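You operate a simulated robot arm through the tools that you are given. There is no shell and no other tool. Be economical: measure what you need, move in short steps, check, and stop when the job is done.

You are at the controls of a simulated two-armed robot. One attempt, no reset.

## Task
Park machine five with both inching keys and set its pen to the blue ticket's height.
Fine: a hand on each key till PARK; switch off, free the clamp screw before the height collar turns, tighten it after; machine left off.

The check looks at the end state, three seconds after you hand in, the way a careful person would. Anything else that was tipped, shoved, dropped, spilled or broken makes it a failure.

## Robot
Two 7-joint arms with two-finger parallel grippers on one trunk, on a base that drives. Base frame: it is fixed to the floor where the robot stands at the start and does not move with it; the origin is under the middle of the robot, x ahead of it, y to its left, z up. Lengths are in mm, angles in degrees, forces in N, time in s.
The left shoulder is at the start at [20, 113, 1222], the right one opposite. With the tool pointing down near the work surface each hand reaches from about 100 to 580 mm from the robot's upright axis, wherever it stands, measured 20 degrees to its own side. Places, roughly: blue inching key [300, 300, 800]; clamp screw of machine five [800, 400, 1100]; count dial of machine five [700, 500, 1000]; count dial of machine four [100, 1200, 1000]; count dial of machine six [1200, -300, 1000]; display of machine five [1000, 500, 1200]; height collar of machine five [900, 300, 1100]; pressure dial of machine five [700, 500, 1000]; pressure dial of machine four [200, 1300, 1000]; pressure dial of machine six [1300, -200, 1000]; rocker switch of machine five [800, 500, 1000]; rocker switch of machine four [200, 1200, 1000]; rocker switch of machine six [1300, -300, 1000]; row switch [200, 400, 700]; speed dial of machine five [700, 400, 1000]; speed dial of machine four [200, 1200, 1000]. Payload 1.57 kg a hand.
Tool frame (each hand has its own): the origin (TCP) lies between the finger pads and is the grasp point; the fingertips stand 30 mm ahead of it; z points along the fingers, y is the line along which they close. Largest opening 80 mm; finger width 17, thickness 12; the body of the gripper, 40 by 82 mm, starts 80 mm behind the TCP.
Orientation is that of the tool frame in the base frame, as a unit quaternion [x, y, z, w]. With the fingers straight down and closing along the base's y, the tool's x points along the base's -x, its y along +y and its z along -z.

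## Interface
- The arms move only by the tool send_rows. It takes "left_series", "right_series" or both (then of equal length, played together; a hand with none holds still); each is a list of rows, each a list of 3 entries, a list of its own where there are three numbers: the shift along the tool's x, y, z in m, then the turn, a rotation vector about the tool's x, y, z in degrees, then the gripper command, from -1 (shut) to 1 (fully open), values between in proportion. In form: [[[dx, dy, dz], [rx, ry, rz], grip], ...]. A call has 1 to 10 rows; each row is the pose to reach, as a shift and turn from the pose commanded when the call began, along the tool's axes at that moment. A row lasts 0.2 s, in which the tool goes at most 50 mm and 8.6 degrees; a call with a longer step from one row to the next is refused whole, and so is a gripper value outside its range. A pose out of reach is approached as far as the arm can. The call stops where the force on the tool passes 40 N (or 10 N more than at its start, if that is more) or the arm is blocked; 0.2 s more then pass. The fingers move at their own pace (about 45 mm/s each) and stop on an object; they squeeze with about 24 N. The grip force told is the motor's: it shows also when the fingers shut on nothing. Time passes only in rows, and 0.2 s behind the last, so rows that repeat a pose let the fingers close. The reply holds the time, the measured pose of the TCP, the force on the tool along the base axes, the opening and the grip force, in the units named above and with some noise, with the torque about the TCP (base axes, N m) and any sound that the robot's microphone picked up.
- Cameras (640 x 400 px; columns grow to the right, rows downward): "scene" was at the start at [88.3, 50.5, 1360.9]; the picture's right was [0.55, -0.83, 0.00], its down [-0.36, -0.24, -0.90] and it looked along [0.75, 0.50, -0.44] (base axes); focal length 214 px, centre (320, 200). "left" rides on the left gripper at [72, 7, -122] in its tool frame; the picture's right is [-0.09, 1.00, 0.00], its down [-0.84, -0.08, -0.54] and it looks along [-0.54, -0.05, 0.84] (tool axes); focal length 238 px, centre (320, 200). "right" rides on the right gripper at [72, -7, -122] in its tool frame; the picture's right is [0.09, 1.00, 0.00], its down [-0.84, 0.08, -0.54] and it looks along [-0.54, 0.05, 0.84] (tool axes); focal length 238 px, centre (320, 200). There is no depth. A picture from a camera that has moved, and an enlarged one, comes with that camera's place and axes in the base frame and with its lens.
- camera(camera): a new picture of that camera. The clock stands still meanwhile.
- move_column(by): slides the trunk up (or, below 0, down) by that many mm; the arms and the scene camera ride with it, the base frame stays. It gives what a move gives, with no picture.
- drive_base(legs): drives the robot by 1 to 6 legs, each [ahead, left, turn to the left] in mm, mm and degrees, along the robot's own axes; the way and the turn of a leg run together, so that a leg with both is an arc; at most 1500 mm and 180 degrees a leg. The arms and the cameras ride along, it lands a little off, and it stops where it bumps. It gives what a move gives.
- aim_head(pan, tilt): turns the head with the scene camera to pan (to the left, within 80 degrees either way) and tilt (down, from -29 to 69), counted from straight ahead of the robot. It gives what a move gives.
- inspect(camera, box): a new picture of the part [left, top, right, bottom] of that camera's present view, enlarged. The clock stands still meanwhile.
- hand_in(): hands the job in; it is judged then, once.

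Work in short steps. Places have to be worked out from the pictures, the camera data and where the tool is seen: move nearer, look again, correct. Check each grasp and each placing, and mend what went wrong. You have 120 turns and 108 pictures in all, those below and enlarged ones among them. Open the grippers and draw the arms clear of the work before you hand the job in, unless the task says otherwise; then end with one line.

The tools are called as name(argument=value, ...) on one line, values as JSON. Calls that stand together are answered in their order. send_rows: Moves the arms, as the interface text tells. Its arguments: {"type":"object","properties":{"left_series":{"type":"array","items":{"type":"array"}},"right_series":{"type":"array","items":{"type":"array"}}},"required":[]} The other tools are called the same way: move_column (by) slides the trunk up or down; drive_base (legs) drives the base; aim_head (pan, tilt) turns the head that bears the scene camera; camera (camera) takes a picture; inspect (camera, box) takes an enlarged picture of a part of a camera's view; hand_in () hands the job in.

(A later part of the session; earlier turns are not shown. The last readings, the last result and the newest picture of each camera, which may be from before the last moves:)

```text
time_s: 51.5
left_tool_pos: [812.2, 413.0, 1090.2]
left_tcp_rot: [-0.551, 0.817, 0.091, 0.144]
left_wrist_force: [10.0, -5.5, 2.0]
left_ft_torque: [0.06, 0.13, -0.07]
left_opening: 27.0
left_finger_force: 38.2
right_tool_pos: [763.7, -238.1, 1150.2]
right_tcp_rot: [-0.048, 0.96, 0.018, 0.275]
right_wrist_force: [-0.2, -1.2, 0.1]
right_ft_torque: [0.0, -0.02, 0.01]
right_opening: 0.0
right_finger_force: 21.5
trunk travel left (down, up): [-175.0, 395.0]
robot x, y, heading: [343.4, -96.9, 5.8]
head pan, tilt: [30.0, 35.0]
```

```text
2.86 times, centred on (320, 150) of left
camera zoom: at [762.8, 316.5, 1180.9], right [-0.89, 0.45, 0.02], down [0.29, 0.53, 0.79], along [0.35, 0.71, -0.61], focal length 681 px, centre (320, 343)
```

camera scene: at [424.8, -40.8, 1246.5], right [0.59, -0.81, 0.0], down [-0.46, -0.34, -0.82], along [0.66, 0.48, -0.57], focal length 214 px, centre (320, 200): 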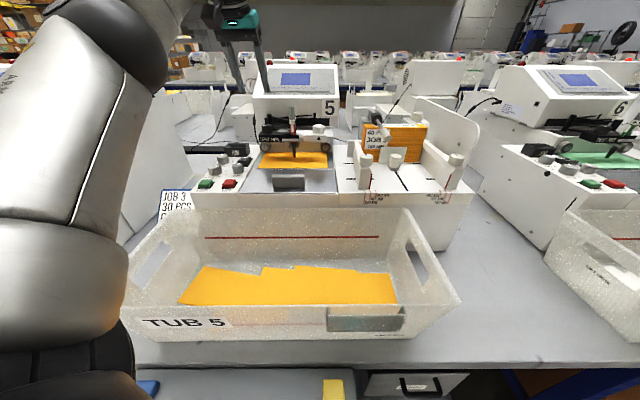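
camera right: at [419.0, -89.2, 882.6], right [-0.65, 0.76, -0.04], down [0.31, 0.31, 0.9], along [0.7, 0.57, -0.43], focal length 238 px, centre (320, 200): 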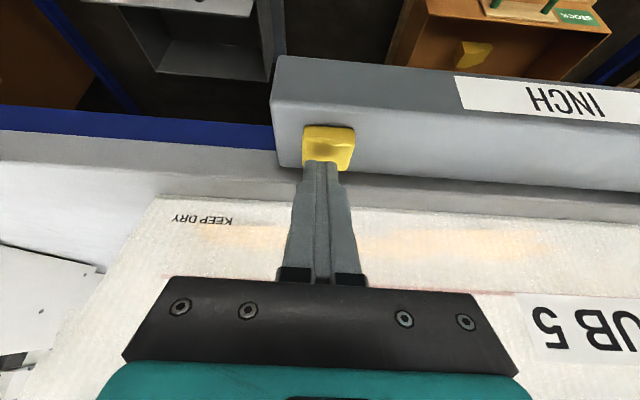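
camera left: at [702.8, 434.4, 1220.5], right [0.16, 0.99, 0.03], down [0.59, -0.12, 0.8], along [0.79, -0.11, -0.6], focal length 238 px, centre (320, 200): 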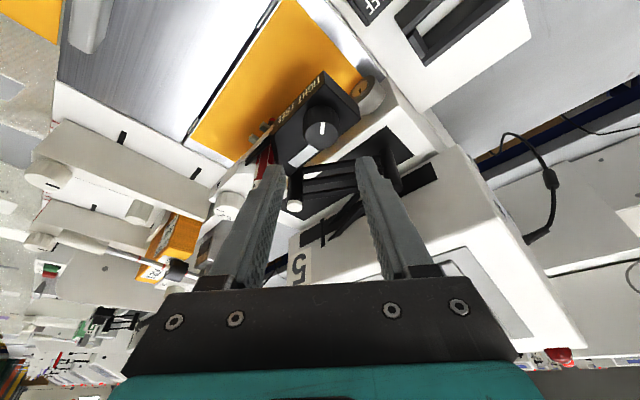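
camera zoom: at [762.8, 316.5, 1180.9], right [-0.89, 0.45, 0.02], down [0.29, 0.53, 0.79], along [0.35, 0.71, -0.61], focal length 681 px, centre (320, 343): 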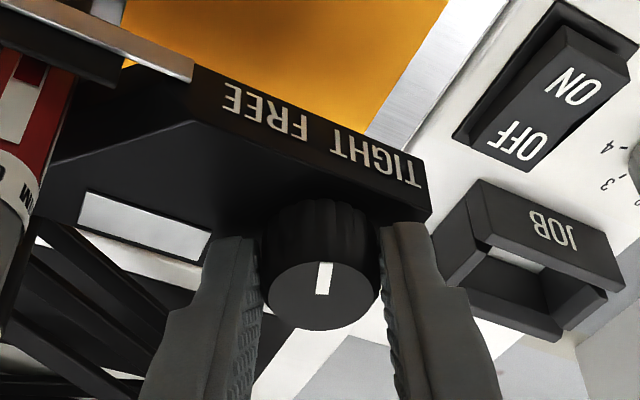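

Turned 72° in all; the pointer now looks toward FREE (front-right). I try another 20° to find the stop.

send_rows(left_series=[[[0, -0.0007, 0], [-2.4, 0, -6.5], -1], [[-0.0001, -0.0013, 0], [-4.8, 0, -13], -1], [[-0.0003, -0.0018, 0.0001], [-7, 0, -19], -1]])

inspect(camera="left", box=[220, 80, 420, 220])

```text
time_s: 52.3
left_tool_pos: [814.7, 414.4, 1090.5]
left_tcp_rot: [-0.686, 0.707, 0.116, 0.125]
left_wrist_force: [14.4, -4.5, 4.4]
left_ft_torque: [0.94, 0.11, -0.09]
left_opening: 27.3
left_finger_force: 38.1
right_tool_pos: [764.4, -238.7, 1152.7]
right_tcp_rot: [-0.049, 0.96, 0.018, 0.275]
right_wrist_force: [0.4, 0.0, 0.3]
right_ft_torque: [-0.04, -0.01, 0.01]
right_opening: 0.0
right_finger_force: 21.6
trunk travel left (down, up): [-175.0, 395.0]
robot x, y, heading: [341.7, -99.8, 6.1]
head pan, tilt: [30.0, 35.0]
```

```text
2.86 times, centred on (320, 150) of left
camera zoom: at [802.6, 305.5, 1180.9], right [-0.99, 0.12, 0.02], down [0.09, 0.6, 0.79], along [0.08, 0.79, -0.61], focal length 681 px, centre (320, 343)
```

zoom: 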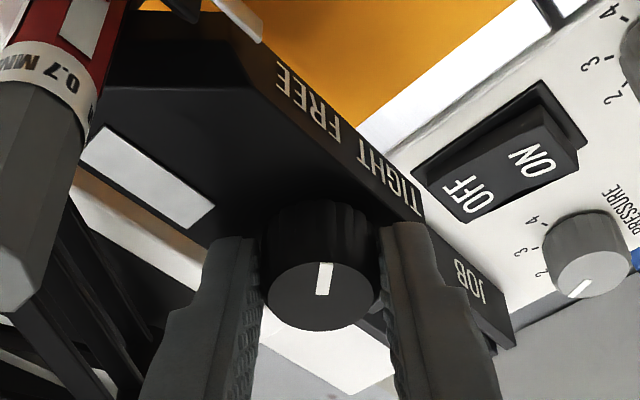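

Still free to turn (≈92° total). I open, lift straight up 60 mm, and look where the pointer stands.

send_rows(left_series=[[[0, 0, 0], [0, 0, 0], 0.2], [[0, 0, 0], [0, 0, 0], 0.2], [[-0.01, 0, -0.028], [0, 0, 0], 0.2], [[-0.0205, 0, -0.0565], [0, 0, 0], 0.2]])

inspect(camera="left", box=[180, 50, 440, 230])

inspect(camera="scene", box=[240, 80, 340, 160])

```text
time_s: 53.3
left_tool_pos: [801.9, 410.8, 1125.4]
left_tcp_rot: [-0.687, 0.706, 0.118, 0.123]
left_wrist_force: [0.0, -1.0, 0.0]
left_ft_torque: [0.0, 0.01, -0.02]
left_opening: 48.2
left_finger_force: 0.1
left hand out of reach, approached as far as the arm can: row 3, 4
right_tool_pos: [763.3, -237.0, 1153.3]
right_tcp_rot: [-0.049, 0.96, 0.018, 0.274]
right_wrist_force: [-0.3, 0.2, 0.8]
right_ft_torque: [-0.01, -0.03, 0.02]
right_opening: 0.0
right_finger_force: 21.9
trunk travel left (down, up): [-175.0, 395.0]
robot x, y, heading: [343.4, -94.9, 5.8]
head pan, tilt: [30.0, 35.0]
```

```text
2.22 times, centred on (310, 140) of left
camera zoom: at [789.7, 302.9, 1216.3], right [-0.99, 0.12, 0.03], down [0.09, 0.6, 0.79], along [0.08, 0.79, -0.61], focal length 530 px, centre (342, 333)
```

zoom: 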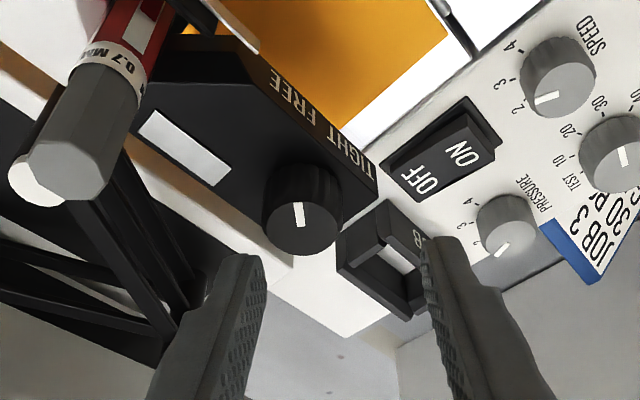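

```text
5.00 times, centred on (290, 120) of scene
camera zoom: at [426.2, -45.0, 1246.6], right [0.59, -0.81, 0.0], down [-0.46, -0.34, -0.82], along [0.66, 0.48, -0.57], focal length 1072 px, centre (470, 600)
```

zoom: 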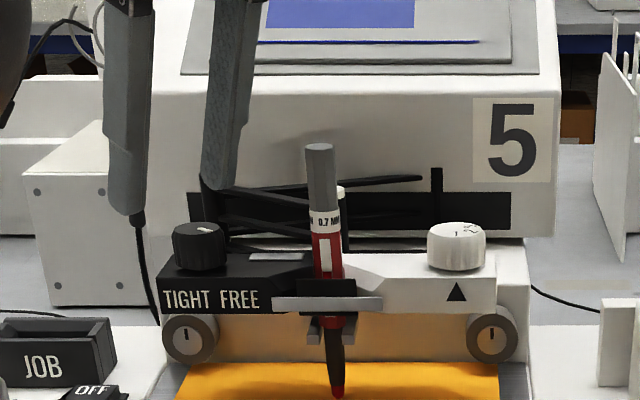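

The pointer now stands front-right of the knob. I meet no stop yet, so I turn the hand back ~84° clockwise above the knob to regrip and make sure it is fully free.

send_rows(left_series=[[[-0.001, 0, -0.001], [2.9, 0, 7.9], 0.2], [[-0.002, -0.001, 0], [5.7, 0, 15.8], 0.2], [[-0.004, -0.002, 0], [8.6, 0, 23.7], 0.2], [[-0.006, -0.003, 0], [11.5, 0, 31.6], 0.2], [[-0.008, -0.004, 0.001], [14.4, 0, 39.5], 0.2], [[-0.01, -0.005, 0.001], [17.2, 0, 47.4], 0.2], [[-0.011, -0.005, 0.001], [20.1, 0, 55.3], 0.2], [[-0.011, -0.005, 0.001], [23, 0, 63.2], 0.2], [[-0.011, -0.005, 0.001], [25.8, 0, 71.1], 0.2], [[-0.011, -0.005, 0.001], [28.7, 0, 79], 0.2]])

inspect(camera="left", box=[180, 50, 440, 230])

```text
time_s: 55.5
left_tool_pos: [805.8, 421.1, 1129.1]
left_tcp_rot: [-0.037, 0.984, 0.003, 0.175]
left_wrist_force: [-0.7, -0.1, 0.3]
left_ft_torque: [-0.05, 0.0, 0.01]
left_opening: 48.0
left_finger_force: 0.0
right_tool_pos: [762.9, -236.2, 1152.0]
right_tcp_rot: [-0.048, 0.96, 0.019, 0.276]
right_wrist_force: [0.2, 0.0, -0.2]
right_ft_torque: [-0.02, 0.02, 0.01]
right_opening: 0.0
right_finger_force: 20.8
trunk travel left (down, up): [-175.0, 395.0]
robot x, y, heading: [340.8, -96.5, 6.1]
head pan, tilt: [30.0, 35.0]
```

```text
2.22 times, centred on (310, 140) of left
camera zoom: at [694.9, 421.7, 1218.4], right [0.01, 1.0, 0.03], down [0.6, -0.03, 0.8], along [0.8, 0.0, -0.6], focal length 530 px, centre (342, 333)
```

zoom: 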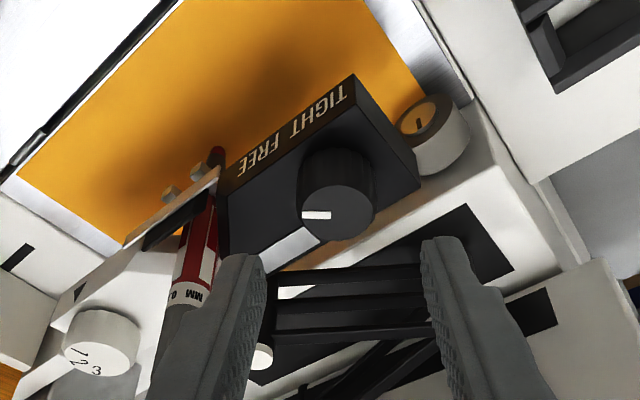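

The pointer has swept from TIGHT to FREE side (~92–100°). I regrip and try another 30° to see whether it is at its stop.

send_rows(left_series=[[[0.006, 0.0, 0.018], [0, 0, 0], 0.2], [[0.0123, 0, 0.0365], [0, 0, 0], 0.2], [[0.0123, 0, 0.0365], [0, 0, 0], -1], [[0.0123, 0, 0.0365], [0, 0, 0], -1], [[0.0123, 0, 0.0365], [0, 0, 0], -1], [[0.0123, -0.0007, 0.0365], [-2.7, 0, -7.5], -1], [[0.0121, -0.0014, 0.0365], [-5.5, 0, -15], -1], [[0.0119, -0.0021, 0.0366], [-8.2, 0, -22.6], -1], [[0.0115, -0.0028, 0.0368], [-10.9, 0, -30.1], -1]])

inspect(camera="left", box=[220, 80, 420, 220])

```text
time_s: 57.5
left_tool_pos: [809.1, 416.4, 1089.8]
left_tcp_rot: [-0.306, 0.936, 0.05, 0.165]
left_wrist_force: [2.2, -7.0, -1.7]
left_ft_torque: [0.38, 0.19, -0.5]
left_opening: 27.7
left_finger_force: 38.0
right_tool_pos: [763.8, -237.6, 1151.4]
right_tcp_rot: [-0.048, 0.96, 0.019, 0.275]
right_wrist_force: [0.3, 0.4, 0.8]
right_ft_torque: [0.01, 0.0, 0.01]
right_opening: 0.0
right_finger_force: 21.5
trunk travel left (down, up): [-175.0, 395.0]
robot x, y, heading: [341.9, -100.4, 5.9]
head pan, tilt: [30.0, 35.0]
```

```text
2.86 times, centred on (320, 150) of left
camera zoom: at [715.4, 359.1, 1180.7], right [-0.52, 0.86, 0.02], down [0.53, 0.3, 0.8], along [0.67, 0.42, -0.61], focal length 681 px, centre (320, 343)
```

zoom: 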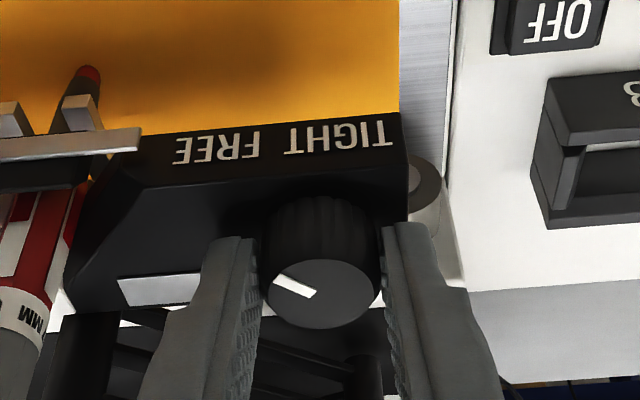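

The pointer stayed while the hand slipped: the screw is against its FREE stop. I open, lift and draw back, then go across to the collar's side (staying in front of the pen), pre-rotating 40° counter‑clockwise.

send_rows(left_series=[[[0, 0, 0], [0, 0, 0], 0.2], [[0, 0, 0], [0, 0, 0], 0.2], [[-0.0085, 0, -0.0235], [0, 0, 0], 0.2], [[0.014, 0, -0.05], [0, 0, 0], 0.2], [[0.036, 0, -0.0768], [0, 0, 0], 0.2], [[0.036, -0.028, -0.0768], [-2.7, 0, -7.5], 0.2], [[0.036, -0.056, -0.0768], [-5.5, 0, -15], 0.2], [[0.036, -0.084, -0.0768], [-8.2, 0, -22.6], 0.2], [[0.036, -0.112, -0.0768], [-10.9, 0, -30.1], 0.2], [[0.036, -0.14, -0.0768], [-13.7, 0, -37.6], 0.2]])

camera(camera="left")

inspect(camera="scene", box=[240, 60, 400, 160])

```text
time_s: 59.7
left_tool_pos: [813.6, 304.0, 1147.9]
left_tcp_rot: [-0.611, 0.773, 0.104, 0.136]
left_wrist_force: [-0.3, 0.2, 0.0]
left_ft_torque: [-0.02, -0.03, 0.0]
left_opening: 47.9
left_finger_force: 0.0
left hand out of reach, approached as far as the arm can: row 10
right_tool_pos: [761.9, -237.1, 1152.1]
right_tcp_rot: [-0.048, 0.96, 0.018, 0.276]
right_wrist_force: [-0.8, -0.3, 0.0]
right_ft_torque: [0.01, -0.02, -0.01]
right_opening: 0.0
right_finger_force: 21.4
trunk travel left (down, up): [-175.0, 395.0]
robot x, y, heading: [340.7, -99.1, 6.0]
head pan, tilt: [30.0, 35.0]
```

```text
37 pictures are left
camera left: at [779.0, 199.9, 1238.8], right [-0.95, 0.32, 0.03], down [0.21, 0.57, 0.79], along [0.24, 0.76, -0.61], focal length 238 px, centre (320, 200)
```

left: 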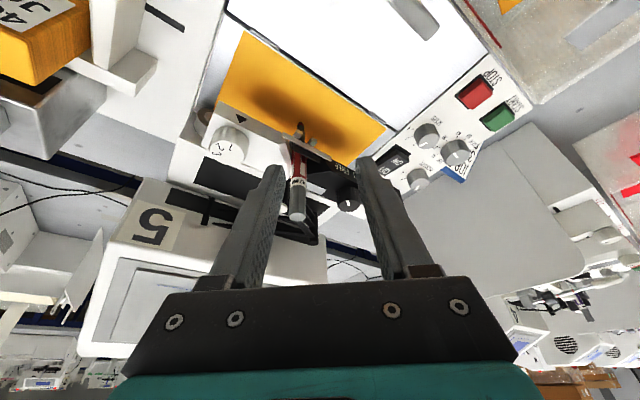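

```text
4.00 times, centred on (320, 110) of scene
camera zoom: at [424.4, -44.9, 1246.8], right [0.59, -0.81, 0.0], down [-0.46, -0.34, -0.82], along [0.66, 0.48, -0.57], focal length 858 px, centre (320, 560)
```

zoom: 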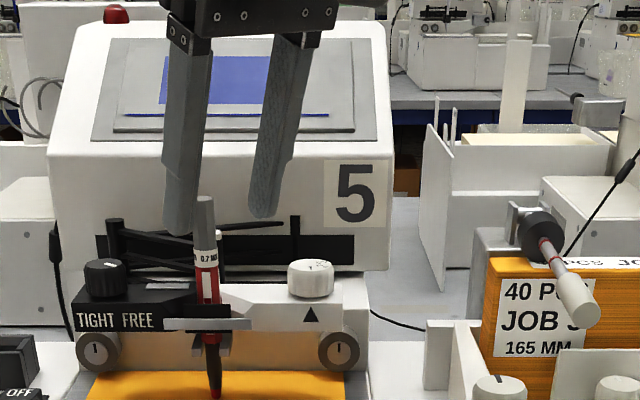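

The collar is at ≈(895,306). I move right, then forward and down to ~25 mm above it, easing the yaw to about +25°.

send_rows(left_series=[[[0.0285, -0.0354, -0.0103], [2.7, 0, 7.5], 0.2], [[0.0093, -0.056, 0.0051], [5.3, 0, 14.7], 0.2], [[-0.0068, -0.0772, 0.0269], [5.3, 0, 14.7], 0.2], [[-0.0068, -0.0772, 0.0269], [5.3, 0, 14.7], 0.2]])

camera(camera="left")

```text
time_s: 60.7
left_tool_pos: [858.5, 300.4, 1112.3]
left_tcp_rot: [-0.497, 0.851, 0.084, 0.15]
left_wrist_force: [0.5, 0.0, 0.1]
left_ft_torque: [0.0, 0.04, -0.01]
left_opening: 48.2
left_finger_force: 0.1
left hand out of reach, approached as far as the arm can: row 1, 2, 3, 4
right_tool_pos: [762.3, -236.4, 1151.8]
right_tcp_rot: [-0.047, 0.96, 0.018, 0.276]
right_wrist_force: [0.2, -0.2, 0.3]
right_ft_torque: [-0.02, 0.01, 0.01]
right_opening: 0.3
right_finger_force: 20.9
trunk travel left (down, up): [-175.0, 395.0]
robot x, y, heading: [344.5, -95.8, 6.5]
head pan, tilt: [30.0, 35.0]
```

```text
35 pictures are left
camera left: at [798.1, 208.4, 1201.9], right [-0.82, 0.57, 0.02], down [0.36, 0.49, 0.79], along [0.44, 0.66, -0.61], focal length 238 px, centre (320, 200)
```

left: 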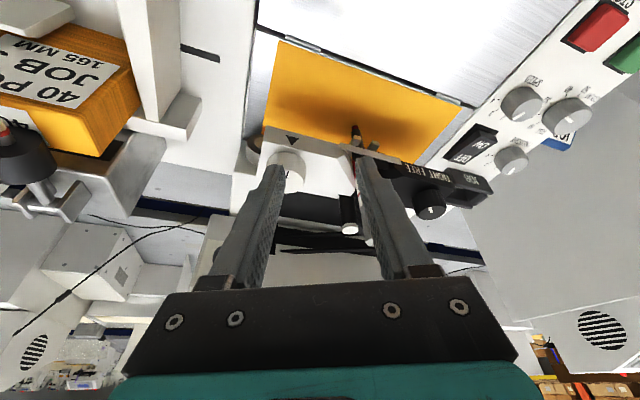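

Reach falls ~35 mm short here; the arm does better further out to its own side (as with the clamp). I retreat up and back, then turn the base 20° more to the right.

send_rows(left_series=[[[0.016, 0, -0.034], [0, 0, 0], 0.2], [[0.032, 0, -0.068], [0, 0, 0], 0.2], [[0.048, 0, -0.102], [0, 0, 0], 0.2]])

drive_base(legs=[[0, 0, -20]])

aim_head(pan=50, tilt=35)

camera(camera="scene")

```text
time_s: 61.5
left_tool_pos: [819.1, 243.6, 1182.3]
left_tcp_rot: [-0.498, 0.85, 0.085, 0.148]
left_wrist_force: [0.2, -0.3, 0.2]
left_ft_torque: [0.01, 0.01, 0.03]
left_opening: 47.8
left_finger_force: 0.0
left hand out of reach, approached as far as the arm can: row 3
right_tool_pos: [763.5, -237.2, 1152.3]
right_tcp_rot: [-0.048, 0.96, 0.019, 0.275]
right_wrist_force: [0.7, 0.8, 0.4]
right_ft_torque: [-0.01, 0.01, 0.0]
right_opening: 0.0
right_finger_force: 21.1
trunk travel left (down, up): [-175.0, 395.0]
robot x, y, heading: [344.2, -99.1, 5.8]
head pan, tilt: [30.0, 35.0]
```

```text
time_s: 63.0
left_tool_pos: [906.7, 57.3, 1181.5]
left_tcp_rot: [-0.341, 0.924, 0.057, 0.161]
left_wrist_force: [-0.1, -0.4, 0.3]
left_ft_torque: [-0.01, -0.02, 0.01]
left_opening: 48.1
left_finger_force: 0.1
right_tool_pos: [689.6, -373.9, 1152.8]
right_tcp_rot: [0.12, 0.953, -0.03, 0.275]
right_wrist_force: [0.3, -0.1, 0.3]
right_ft_torque: [-0.01, 0.02, 0.0]
right_opening: 0.2
right_finger_force: 20.8
trunk travel left (down, up): [-175.0, 395.0]
robot x, y, heading: [341.8, -97.5, -14.3]
head pan, tilt: [30.0, 35.0]
```

```text
time_s: 63.8
left_tool_pos: [908.2, 59.3, 1181.7]
left_tcp_rot: [-0.34, 0.925, 0.057, 0.162]
left_wrist_force: [0.2, 0.0, -0.6]
left_ft_torque: [0.01, 0.02, -0.04]
left_opening: 48.1
left_finger_force: 0.0
right_tool_pos: [689.9, -375.0, 1151.8]
right_tcp_rot: [0.121, 0.954, -0.03, 0.274]
right_wrist_force: [0.9, -0.9, 0.0]
right_ft_torque: [0.0, 0.03, -0.04]
right_opening: 0.2
right_finger_force: 21.2
trunk travel left (down, up): [-175.0, 395.0]
robot x, y, heading: [339.7, -94.5, -14.4]
head pan, tilt: [50.0, 35.0]
```

```text
34 pictures are left
camera scene: at [426.0, -49.1, 1246.7], right [0.58, -0.81, 0.0], down [-0.47, -0.33, -0.82], along [0.67, 0.48, -0.57], focal length 214 px, centre (320, 200)
```

scene: 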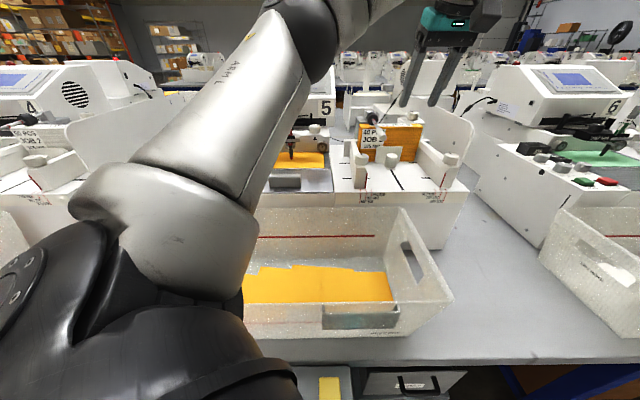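

The base turned; the hand is above the card-stack area. I move it back left to above the collar, keeping it high, with yaw for a clockwise turn.

send_rows(left_series=[[[-0.0228, 0.0323, 0.0081], [-1.4, 0, -3.9], 0.2], [[-0.0456, 0.0647, 0.0162], [-2.8, 0, -7.7], 0.2], [[-0.0684, 0.097, 0.0243], [-4.2, 0, -11.5], 0.2], [[-0.0886, 0.1293, 0.04], [-5.6, 0, -15.4], 0.2], [[-0.108, 0.1617, 0.0575], [-7, 0, -19.2], 0.2], [[-0.1269, 0.194, 0.077], [-8.4, 0, -23], 0.2]])

camera(camera="left")

```text
time_s: 65.2
left_tool_pos: [893.2, 300.2, 1151.4]
left_tcp_rot: [-0.529, 0.831, 0.09, 0.145]
left_wrist_force: [0.1, 0.6, 0.0]
left_ft_torque: [-0.04, 0.03, -0.02]
left_opening: 47.9
left_finger_force: 0.0
right_tool_pos: [689.1, -373.8, 1152.7]
right_tcp_rot: [0.121, 0.953, -0.032, 0.275]
right_wrist_force: [-0.2, -0.5, 1.0]
right_ft_torque: [0.01, -0.03, 0.02]
right_opening: 0.1
right_finger_force: 21.6
trunk travel left (down, up): [-175.0, 395.0]
robot x, y, heading: [349.7, -97.1, -14.4]
head pan, tilt: [50.0, 35.0]
```

```text
33 pictures are left
camera left: at [838.9, 204.9, 1242.4], right [-0.86, 0.5, 0.03], down [0.33, 0.52, 0.79], along [0.38, 0.69, -0.61], focal length 238 px, centre (320, 200)
```

left: 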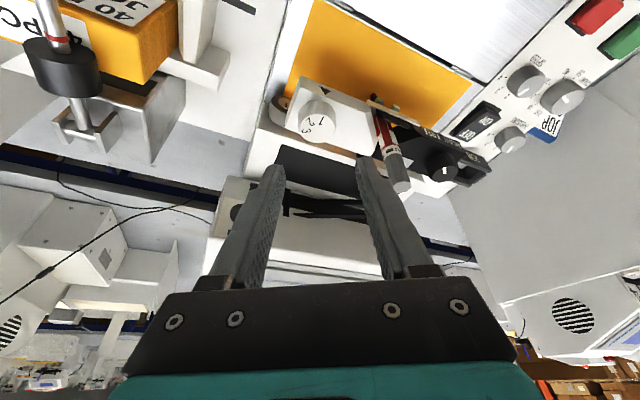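

Right on target: the collar is centred between the fingers. I descend to grip height and check.

send_rows(left_series=[[[0.01, 0, 0.028], [0, 0, 0], 0.2], [[0.017, 0, 0.048], [0, 0, 0], 0.2], [[0.02, 0, 0.0565], [0, 0, 0], 0.2]])

inspect(camera="left", box=[220, 80, 420, 220])

```text
time_s: 66.0
left_tool_pos: [893.5, 298.2, 1090.9]
left_tcp_rot: [-0.528, 0.832, 0.09, 0.144]
left_wrist_force: [0.4, -0.1, 0.9]
left_ft_torque: [0.02, 0.01, 0.0]
left_opening: 48.3
left_finger_force: 0.0
right_tool_pos: [689.1, -374.1, 1151.3]
right_tcp_rot: [0.12, 0.954, -0.029, 0.274]
right_wrist_force: [0.0, -0.5, -0.6]
right_ft_torque: [-0.02, -0.01, -0.01]
right_opening: 0.0
right_finger_force: 21.6
trunk travel left (down, up): [-175.0, 395.0]
robot x, y, heading: [345.5, -94.0, -14.4]
head pan, tilt: [50.0, 35.0]
```

```text
2.86 times, centred on (320, 150) of left
camera zoom: at [840.6, 203.5, 1181.6], right [-0.86, 0.5, 0.03], down [0.33, 0.52, 0.79], along [0.38, 0.69, -0.61], focal length 681 px, centre (320, 343)
```

zoom: 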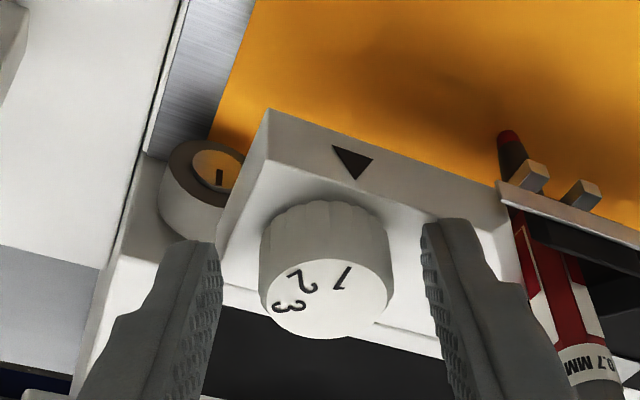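

Well placed; "1" is at the index. I close on the collar and turn 52° clockwise.

send_rows(left_series=[[[0, 0, 0], [0, 0, 0], -1], [[0, 0, 0], [0, 0, 0], -1], [[0, 0, 0], [0, 0, 0], -1], [[0, 0.0008, 0], [2.5, 0, 7.1], -1], [[-0.0002, 0.0017, 0.0001], [5, 0, 14.1], -1], [[-0.0005, 0.0025, 0.0002], [7.5, 0, 21.2], -1], [[-0.0008, 0.0032, 0.0003], [10.1, 0, 28.3], -1], [[-0.0013, 0.0039, 0.0004], [12.6, 0, 35.3], -1], [[-0.0018, 0.0046, 0.0006], [15.1, 0, 42.4], -1], [[-0.0024, 0.0051, 0.0008], [17.6, 0, 49.5], -1]])

inspect(camera="left", box=[220, 80, 420, 220])

```text
time_s: 68.2
left_tool_pos: [887.7, 306.4, 1091.6]
left_tcp_rot: [-0.105, 0.98, 0.018, 0.169]
left_wrist_force: [-11.3, 8.9, 1.3]
left_ft_torque: [-0.1, 0.6, 0.02]
left_opening: 31.4
left_finger_force: 40.1
right_tool_pos: [687.7, -373.2, 1152.4]
right_tcp_rot: [0.122, 0.953, -0.031, 0.275]
right_wrist_force: [0.1, -1.0, 0.5]
right_ft_torque: [0.01, 0.0, -0.01]
right_opening: 0.0
right_finger_force: 21.2
trunk travel left (down, up): [-175.0, 395.0]
robot x, y, heading: [341.4, -96.4, -14.2]
head pan, tilt: [50.0, 35.0]
```

```text
2.86 times, centred on (320, 150) of left
camera zoom: at [778.6, 290.1, 1181.5], right [-0.13, 0.99, 0.03], down [0.61, 0.05, 0.79], along [0.78, 0.12, -0.61], focal length 681 px, centre (320, 343)
```

zoom: 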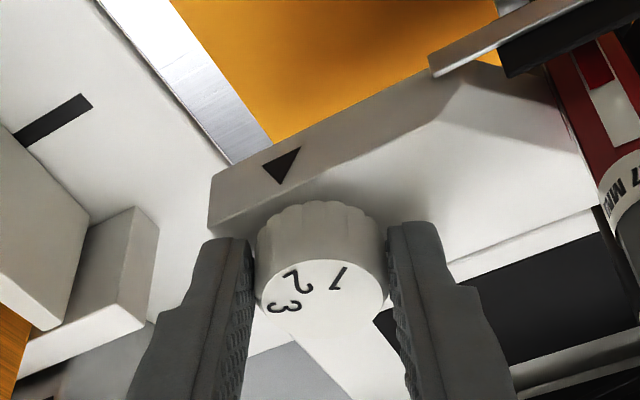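

The collar turns with the hand. "2" still lacks some 12–17° to the index by my reckoning; I turn 12° more and look again.

send_rows(left_series=[[[0, 0.0007, 0], [2, 0, 5.7], -1], [[-0.0001, 0.0014, 0], [4, 0, 11.3], -1], [[-0.0001, 0.0014, 0], [4, 0, 11.3], -1]])

inspect(camera="left", box=[260, 120, 380, 210])

inspect(camera="scene", box=[280, 90, 360, 150])

```text
time_s: 69.0
left_tool_pos: [888.1, 307.4, 1091.8]
left_tcp_rot: [-0.003, 0.985, 0.001, 0.171]
left_wrist_force: [-11.2, 12.7, 2.0]
left_ft_torque: [0.49, 0.56, 0.15]
left_opening: 31.7
left_finger_force: 40.0
right_tool_pos: [687.0, -372.3, 1152.5]
right_tcp_rot: [0.121, 0.953, -0.031, 0.275]
right_wrist_force: [0.6, 0.4, 0.2]
right_ft_torque: [-0.02, -0.02, -0.03]
right_opening: 0.0
right_finger_force: 21.3
trunk travel left (down, up): [-175.0, 395.0]
robot x, y, heading: [344.0, -94.6, -14.2]
head pan, tilt: [50.0, 35.0]
```

```text
4.44 times, centred on (320, 165) of left
camera zoom: at [777.3, 314.8, 1181.5], right [0.08, 1.0, 0.03], down [0.61, -0.07, 0.79], along [0.79, -0.05, -0.61], focal length 1059 px, centre (320, 356)
```

zoom: 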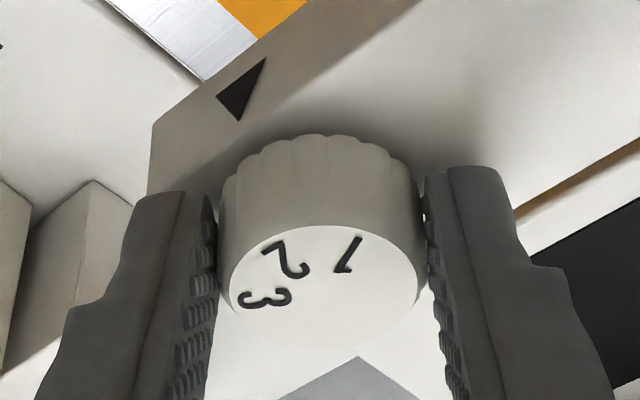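

```text
6.67 times, centred on (320, 120) of scene
camera zoom: at [424.4, -47.3, 1246.7], right [0.58, -0.81, 0.0], down [-0.46, -0.34, -0.82], along [0.67, 0.48, -0.57], focal length 1430 px, centre (320, 733)
```

zoom: 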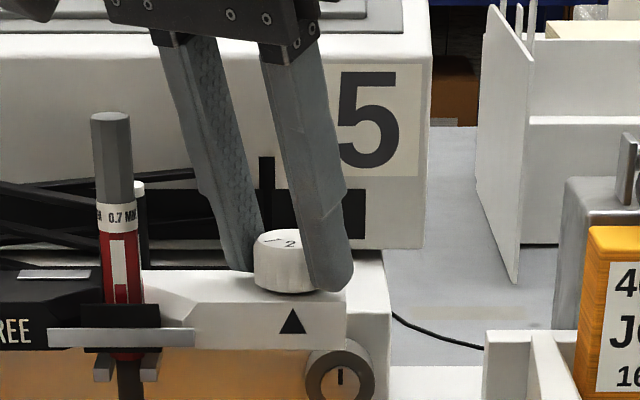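

By circle-fitting the digits, "2" is within ~1–2° of the index. I release, lift straight up and verify.

send_rows(left_series=[[[0, 0, 0], [0, 0, 0], 0.2], [[0, 0, 0], [0, 0, 0], 0.2], [[-0.008, 0, -0.022], [0, 0, 0], 0.2], [[-0.02, 0, -0.0565], [0, 0, 0], 0.2]])

inspect(camera="left", box=[260, 80, 400, 170])

inspect(camera="scene", box=[290, 100, 350, 150])

```text
time_s: 70.0
left_tool_pos: [888.8, 305.2, 1151.2]
left_tcp_rot: [-0.002, 0.985, 0.0, 0.172]
left_wrist_force: [0.3, 0.0, 0.0]
left_ft_torque: [-0.03, 0.0, -0.02]
left_opening: 48.0
left_finger_force: 0.1
right_tool_pos: [688.7, -375.1, 1152.7]
right_tcp_rot: [0.122, 0.953, -0.031, 0.274]
right_wrist_force: [-0.8, 0.2, 0.2]
right_ft_torque: [0.02, 0.0, -0.01]
right_opening: 0.1
right_finger_force: 21.3
trunk travel left (down, up): [-175.0, 395.0]
robot x, y, heading: [343.9, -95.4, -14.4]
head pan, tilt: [50.0, 35.0]
```

```text
4.44 times, centred on (330, 125) of left
camera zoom: at [778.7, 310.9, 1241.4], right [0.08, 1.0, 0.03], down [0.6, -0.07, 0.79], along [0.79, -0.05, -0.61], focal length 1059 px, centre (276, 533)
```

zoom: 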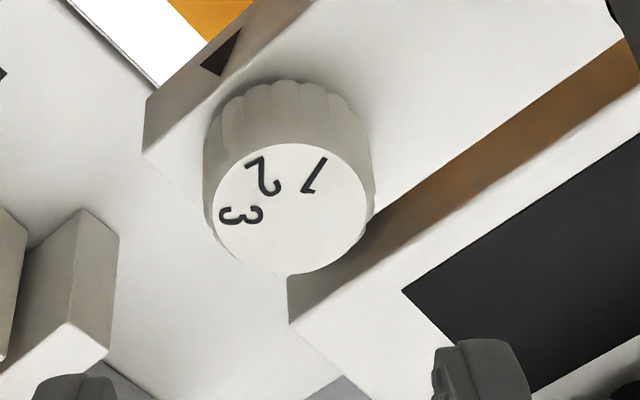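

```text
8.00 times, centred on (320, 125) of scene
camera zoom: at [425.9, -49.4, 1246.7], right [0.58, -0.81, 0.0], down [-0.47, -0.33, -0.82], along [0.67, 0.48, -0.57], focal length 1716 px, centre (320, 800)
```

zoom: 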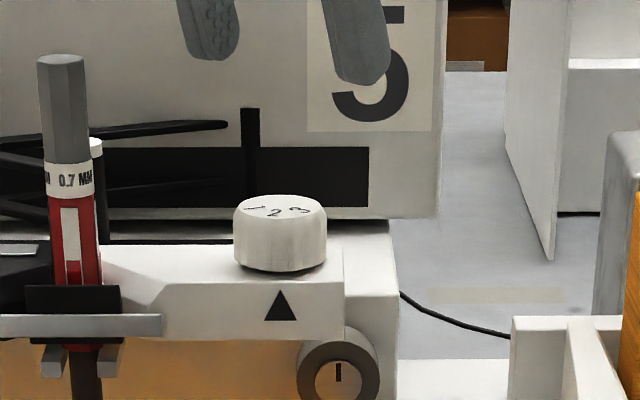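

The views suggest "2" went some 5–10° past the index. I take a tighter zoom to quantify before correcting.

inspect(camera="scene", box=[304, 120, 328, 142])

inspect(camera="left", box=[295, 85, 350, 145])

```text
16.00 times, centred on (316, 131) of scene
camera zoom: at [425.9, -49.4, 1246.7], right [0.58, -0.81, 0.0], down [-0.47, -0.33, -0.82], along [0.67, 0.48, -0.57], focal length 3432 px, centre (384, 1304)
```

zoom: 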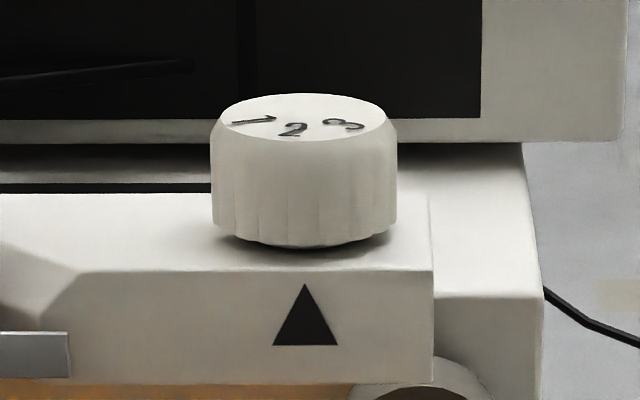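

```text
6.67 times, centred on (322, 115) of left
camera zoom: at [778.7, 310.9, 1241.4], right [0.08, 1.0, 0.03], down [0.6, -0.07, 0.79], along [0.79, -0.05, -0.61], focal length 1589 px, centre (303, 767)
```

zoom: 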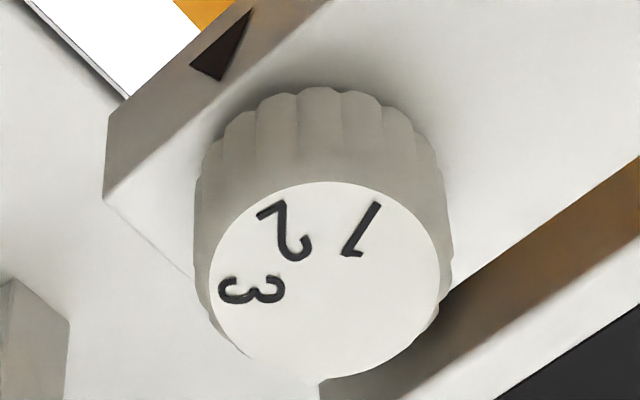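

Both views put "2" about 10° past the index (toward my left). I go down again, recentre slightly, regrip and turn 10° back counter‑clockwise, checking before release.

send_rows(left_series=[[[0.01, 0.0025, 0.028], [0, 0, 0], 0.2], [[0.017, 0.0025, 0.048], [0, 0, 0], 0.2], [[0.02, 0.0025, 0.0565], [0, 0, 0], 0.2], [[0.02, 0.0025, 0.0565], [0, 0, 0], -1], [[0.02, 0.0025, 0.0565], [0, 0, 0], -1], [[0.02, 0.0025, 0.0565], [0, 0, 0], -1], [[0.02, 0.002, 0.0565], [-1.7, 0, -4.7], -1], [[0.02, 0.0015, 0.0565], [-3.4, 0, -9.4], -1]])

inspect(camera="scene", box=[304, 120, 328, 142])

```text
time_s: 71.8
left_tool_pos: [888.7, 307.0, 1090.0]
left_tcp_rot: [-0.09, 0.981, 0.016, 0.17]
left_wrist_force: [-1.1, -3.0, -1.1]
left_ft_torque: [-0.15, -0.37, -0.04]
left_opening: 31.3
left_finger_force: 40.1
right_tool_pos: [688.9, -375.3, 1152.7]
right_tcp_rot: [0.121, 0.954, -0.03, 0.274]
right_wrist_force: [0.3, -0.1, 0.1]
right_ft_torque: [-0.01, 0.01, -0.02]
right_opening: 0.0
right_finger_force: 21.4
trunk travel left (down, up): [-175.0, 395.0]
robot x, y, heading: [343.8, -97.7, -14.5]
head pan, tilt: [50.0, 35.0]
```

```text
16.00 times, centred on (316, 131) of scene
camera zoom: at [425.9, -49.4, 1246.7], right [0.58, -0.81, 0.0], down [-0.47, -0.33, -0.82], along [0.66, 0.48, -0.57], focal length 3432 px, centre (384, 1304)
```

zoom: 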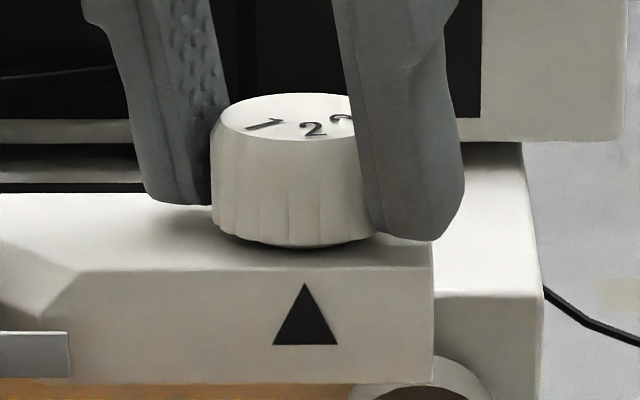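

"2" is now 11.5° short (closing/opening under side load had dragged it). Forces are low now, so I turn 11.5° clockwise and recheck while holding.

send_rows(left_series=[[[0, 0.0006, 0], [1.95, 0, 5.4], -1], [[0, 0.0011, 0], [3.9, 0, 10.8], -1], [[0, 0.0011, 0], [3.9, 0, 10.8], -1]])

inspect(camera="scene", box=[304, 120, 328, 142])

```text
time_s: 72.6
left_tool_pos: [887.6, 308.9, 1090.4]
left_tcp_rot: [0.01, 0.985, -0.002, 0.171]
left_wrist_force: [-0.4, -0.5, -0.6]
left_ft_torque: [-0.29, 0.56, 0.04]
left_opening: 31.7
left_finger_force: 39.8
right_tool_pos: [688.1, -374.0, 1152.5]
right_tcp_rot: [0.121, 0.954, -0.03, 0.274]
right_wrist_force: [0.4, -0.7, 0.3]
right_ft_torque: [-0.01, 0.0, 0.02]
right_opening: 0.1
right_finger_force: 20.4
trunk travel left (down, up): [-175.0, 395.0]
robot x, y, heading: [345.1, -95.2, -14.3]
head pan, tilt: [50.0, 35.0]
```

```text
16.00 times, centred on (316, 131) of scene
camera zoom: at [426.1, -48.9, 1246.7], right [0.58, -0.81, 0.0], down [-0.47, -0.34, -0.82], along [0.66, 0.48, -0.57], focal length 3432 px, centre (384, 1304)
```

zoom: 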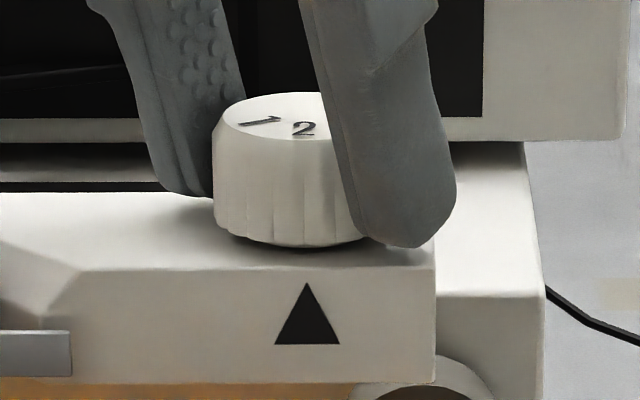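

"2" is aligned within ~2–3° and loads are nil. I open in place and check again.

send_rows(left_series=[[[0, 0, 0], [0, 0, 0], -0.1], [[0, 0, 0], [0, 0, 0], 0.2], [[0, 0, 0], [0, 0, 0], 0.2], [[-0.01, 0, -0.028], [0, 0, 0], 0.2], [[-0.02, 0, -0.0565], [0, 0, 0], 0.2]])

inspect(camera="scene", box=[304, 120, 328, 142])

```text
time_s: 73.8
left_tool_pos: [886.8, 308.7, 1151.4]
left_tcp_rot: [0.011, 0.985, -0.002, 0.171]
left_wrist_force: [0.4, -0.3, -0.4]
left_ft_torque: [0.05, 0.0, 0.0]
left_opening: 48.1
left_finger_force: 0.0
right_tool_pos: [688.9, -374.3, 1152.7]
right_tcp_rot: [0.121, 0.954, -0.03, 0.274]
right_wrist_force: [0.0, 0.4, 0.5]
right_ft_torque: [-0.05, -0.01, -0.02]
right_opening: 0.1
right_finger_force: 20.9
trunk travel left (down, up): [-175.0, 395.0]
robot x, y, heading: [344.6, -95.2, -14.2]
head pan, tilt: [50.0, 35.0]
```

```text
16.00 times, centred on (316, 131) of scene
camera zoom: at [426.0, -49.3, 1246.7], right [0.58, -0.81, 0.0], down [-0.47, -0.33, -0.82], along [0.67, 0.48, -0.57], focal length 3432 px, centre (384, 1304)
```

zoom: 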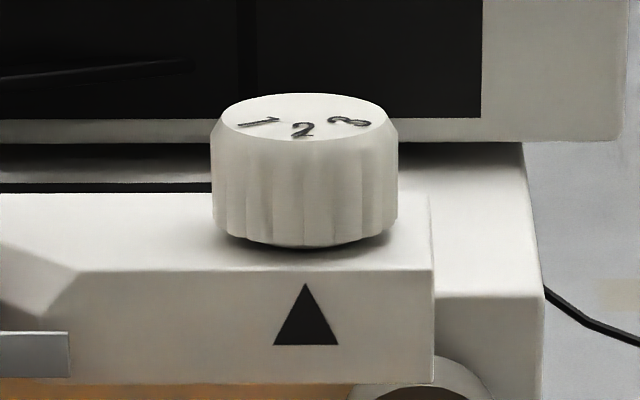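

"2" now stands at the index within ~2°. Next I go around in front of the pen back to above the clamp knob, yawing +61° for a clockwise tightening turn.

send_rows(left_series=[[[0.0192, -0.018, -0.0176], [-2.5, 0, -7.2], 0.2], [[0.0422, -0.035, -0.0259], [-5.1, 0, -14.4], 0.2], [[0.0615, -0.007, -0.0329], [-7.6, 0, -21.5], 0.2], [[0.0807, 0.0215, -0.0398], [-10.2, 0, -28.7], 0.2], [[0.1, 0.0495, -0.0468], [-12.7, 0, -35.9], 0.2], [[0.1147, 0.0725, -0.0521], [-15.3, 0, -43], 0.2], [[0.0932, 0.09, -0.039], [-17.8, 0, -50.2], 0.2], [[0.0725, 0.1075, -0.0262], [-20.4, 0, -57.4], 0.2]])

camera(camera="left")

```text
time_s: 75.6
left_tool_pos: [814.4, 417.0, 1149.8]
left_tcp_rot: [-0.491, 0.854, 0.084, 0.148]
left_wrist_force: [-0.2, 0.2, -0.3]
left_ft_torque: [0.04, 0.01, 0.02]
left_opening: 48.0
left_finger_force: 0.1
right_tool_pos: [689.0, -373.1, 1152.2]
right_tcp_rot: [0.121, 0.954, -0.031, 0.274]
right_wrist_force: [0.4, -0.8, 0.3]
right_ft_torque: [0.01, 0.0, 0.02]
right_opening: 0.0
right_finger_force: 21.3
trunk travel left (down, up): [-175.0, 395.0]
robot x, y, heading: [345.4, -94.7, -14.3]
head pan, tilt: [50.0, 35.0]
```

```text
21 pictures are left
camera left: at [753.4, 327.2, 1240.6], right [-0.82, 0.57, 0.03], down [0.37, 0.49, 0.79], along [0.44, 0.66, -0.61], focal length 238 px, centre (320, 200)
```

left: 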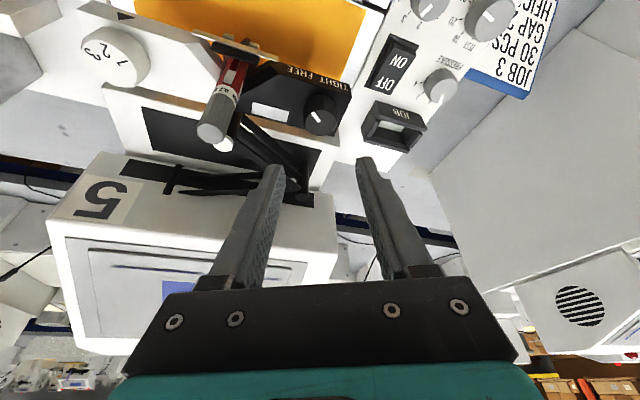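

Aligned over the clamp. I descend, grip it, and turn 40° clockwise.

send_rows(left_series=[[[0.012, 0.0015, 0.027], [0, 0, 0], 0.2], [[0.0229, 0.0015, 0.0544], [0, 0, 0], 0.2], [[0.0229, 0.0015, 0.0544], [0, 0, 0], -1], [[0.0229, 0.0015, 0.0544], [0, 0, 0], -1], [[0.0229, 0.0015, 0.0544], [0, 0, 0], -1], [[0.0229, 0.0023, 0.0544], [2.7, 0, 7.5], -1], [[0.0227, 0.003, 0.0545], [5.5, 0, 15], -1], [[0.0224, 0.0037, 0.0546], [8.2, 0, 22.6], -1], [[0.0221, 0.0044, 0.0547], [10.9, 0, 30.1], -1], [[0.0217, 0.005, 0.0548], [13.7, 0, 37.6], -1]])

inspect(camera="left", box=[220, 80, 420, 220])

```text
time_s: 77.8
left_tool_pos: [806.5, 418.7, 1092.5]
left_tcp_rot: [-0.169, 0.971, 0.028, 0.168]
left_wrist_force: [-6.2, 1.7, 1.6]
left_ft_torque: [0.54, 0.86, 0.07]
left_opening: 27.4
left_finger_force: 38.3
right_tool_pos: [687.7, -374.5, 1152.1]
right_tcp_rot: [0.12, 0.953, -0.03, 0.275]
right_wrist_force: [-0.9, 0.1, -0.7]
right_ft_torque: [0.01, 0.03, -0.03]
right_opening: 0.1
right_finger_force: 21.2
trunk travel left (down, up): [-175.0, 395.0]
robot x, y, heading: [341.4, -98.2, -14.1]
head pan, tilt: [50.0, 35.0]
```

```text
2.86 times, centred on (320, 150) of left
camera zoom: at [701.1, 389.0, 1182.1], right [-0.25, 0.97, 0.03], down [0.59, 0.13, 0.79], along [0.76, 0.22, -0.61], focal length 681 px, centre (320, 343)
```

zoom: 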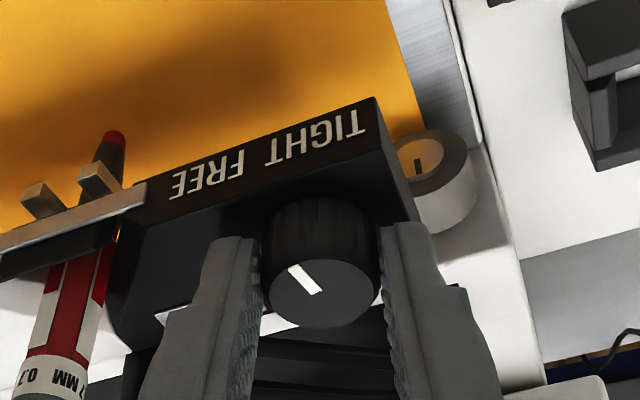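

It turns with the hand (pointer now ~24° right of front). I continue 48° clockwise.

send_rows(left_series=[[[0, 0.0008, 0], [2.7, 0, 7.5], -1], [[-0.0002, 0.0015, 0.0001], [5.5, 0, 15], -1], [[-0.0005, 0.0022, 0.0002], [8.2, 0, 22.6], -1], [[-0.0008, 0.0029, 0.0003], [10.9, 0, 30.1], -1], [[-0.0012, 0.0035, 0.0004], [13.7, 0, 37.6], -1], [[-0.0017, 0.0041, 0.0006], [16.4, 0, 45.1], -1]])

inspect(camera="left", box=[220, 80, 420, 220])

```text
time_s: 79.2
left_tool_pos: [807.0, 425.4, 1092.6]
left_tcp_rot: [0.239, 0.955, -0.044, 0.168]
left_wrist_force: [-9.8, 10.0, 2.9]
left_ft_torque: [0.82, 0.54, 0.03]
left_opening: 27.4
left_finger_force: 37.2
right_tool_pos: [687.6, -373.6, 1152.0]
right_tcp_rot: [0.121, 0.953, -0.031, 0.275]
right_wrist_force: [-0.8, -0.5, -0.6]
right_ft_torque: [-0.01, -0.01, 0.01]
right_opening: 0.2
right_finger_force: 21.5
trunk travel left (down, up): [-175.0, 395.0]
robot x, y, heading: [346.0, -97.1, -14.2]
head pan, tilt: [50.0, 35.0]
```

```text
2.86 times, centred on (320, 150) of left
camera zoom: at [713.5, 483.4, 1181.5], right [0.55, 0.84, 0.03], down [0.49, -0.35, 0.8], along [0.68, -0.42, -0.6], focal length 681 px, centre (320, 343)
```

zoom: 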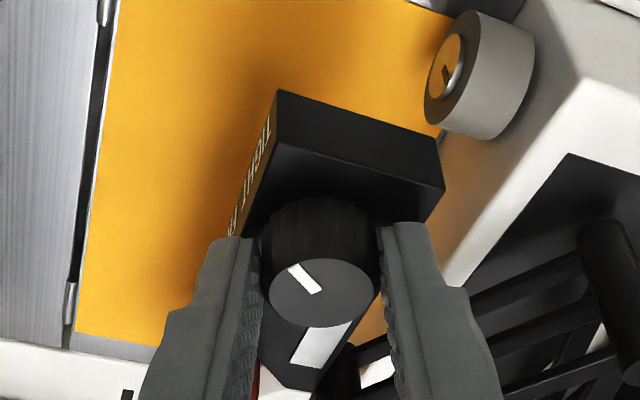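

Pointer is ~24° left of front; TIGHT was at ~48°. I continue up to 34° more, until it slips on the stop.

send_rows(left_series=[[[0, 0.0006, 0], [2.7, 0, 7.5], -1], [[-0.0002, 0.0013, 0.0001], [5.5, 0, 15], -1], [[-0.0004, 0.0019, 0.0002], [8.2, 0, 22.6], -1], [[-0.0007, 0.0025, 0.0003], [11.6, 0, 30.1], -1]])

inspect(camera="left", box=[220, 80, 420, 220])

```text
time_s: 80.0
left_tool_pos: [811.1, 425.7, 1089.7]
left_tcp_rot: [0.405, 0.897, -0.066, 0.164]
left_wrist_force: [0.4, 7.4, 3.9]
left_ft_torque: [-0.45, 0.09, 0.03]
left_opening: 27.4
left_finger_force: 38.0
left hand out of reach, approached as far as the arm can: row 3
right_tool_pos: [689.2, -372.5, 1151.1]
right_tcp_rot: [0.12, 0.954, -0.03, 0.274]
right_wrist_force: [-0.4, 0.8, 0.4]
right_ft_torque: [0.02, -0.02, -0.02]
right_opening: 0.0
right_finger_force: 20.8
trunk travel left (down, up): [-175.0, 395.0]
robot x, y, heading: [345.8, -94.9, -14.2]
head pan, tilt: [50.0, 35.0]
stopped in row 3 (left hand): the force on the tool passed its limit at 60 N (the readings are from after the stop); the commanded pose is now the measured one
```

```text
2.86 times, centred on (320, 150) of left
camera zoom: at [740.8, 510.9, 1179.8], right [0.8, 0.6, 0.05], down [0.33, -0.51, 0.8], along [0.5, -0.62, -0.6], focal length 681 px, centre (320, 343)
```

zoom: 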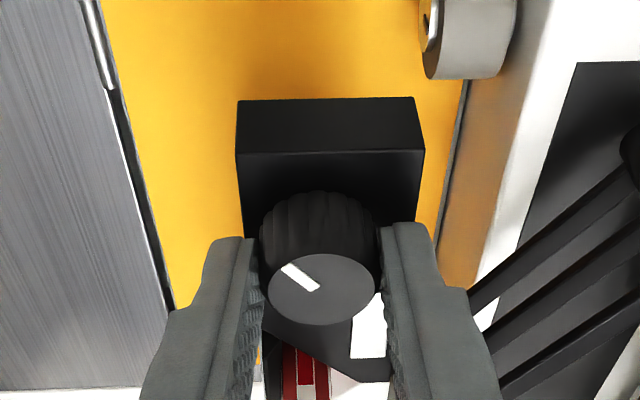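

The arm ran out of range with the pointer ~40° left of front. I release, lift, and turn the hand back ~59° to regrip for the last bit.

send_rows(left_series=[[[0, 0, 0], [0, 0, 0], 0.2], [[0, 0, 0], [0, 0, 0], 0.2], [[-0.0135, 0, -0.0355], [0, 0, 0], 0.2], [[-0.0147, -0.001, -0.035], [-2.9, 0, -7.9], 0.2], [[-0.0147, -0.002, -0.035], [-5.7, 0, -15.8], 0.2], [[-0.0147, -0.003, -0.035], [-8.6, 0, -23.7], 0.2], [[-0.0147, -0.004, -0.035], [-11.5, 0, -31.6], 0.2], [[-0.0147, -0.005, -0.035], [-14.4, 0, -39.5], 0.2], [[-0.0147, -0.006, -0.035], [-17.2, 0, -47.4], 0.2], [[-0.0147, -0.007, -0.035], [-20.1, 0, -55.3], 0.2]])

inspect(camera="left", box=[180, 50, 440, 230])

```text
time_s: 82.2
left_tool_pos: [838.7, 451.2, 1150.7]
left_tcp_rot: [-0.087, 0.98, 0.017, 0.179]
left_wrist_force: [-0.1, -0.8, -0.3]
left_ft_torque: [0.03, 0.05, -0.01]
left_opening: 48.1
left_finger_force: 0.1
left hand out of reach, approached as far as the arm can: row 3, 5, 6, 7, 8, 9, 10
right_tool_pos: [690.1, -374.1, 1151.7]
right_tcp_rot: [0.122, 0.954, -0.031, 0.274]
right_wrist_force: [-0.1, -0.6, -0.4]
right_ft_torque: [0.02, -0.01, 0.03]
right_opening: 0.0
right_finger_force: 21.1
trunk travel left (down, up): [-175.0, 395.0]
robot x, y, heading: [345.3, -96.9, -13.9]
head pan, tilt: [50.0, 35.0]
```

```text
2.22 times, centred on (310, 140) of left
camera zoom: at [728.6, 438.6, 1239.1], right [-0.09, 1.0, 0.03], down [0.6, 0.03, 0.8], along [0.8, 0.09, -0.6], focal length 530 px, centre (342, 333)
```

zoom: 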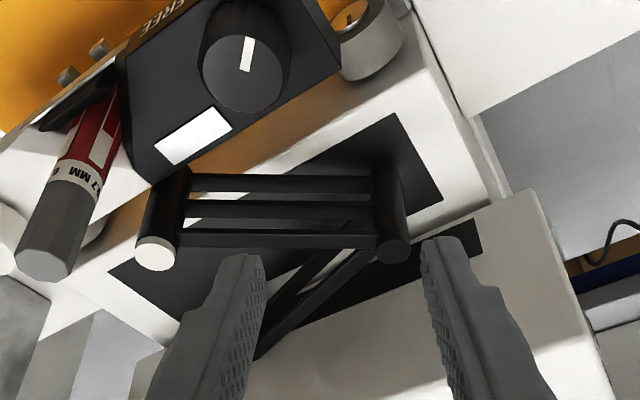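

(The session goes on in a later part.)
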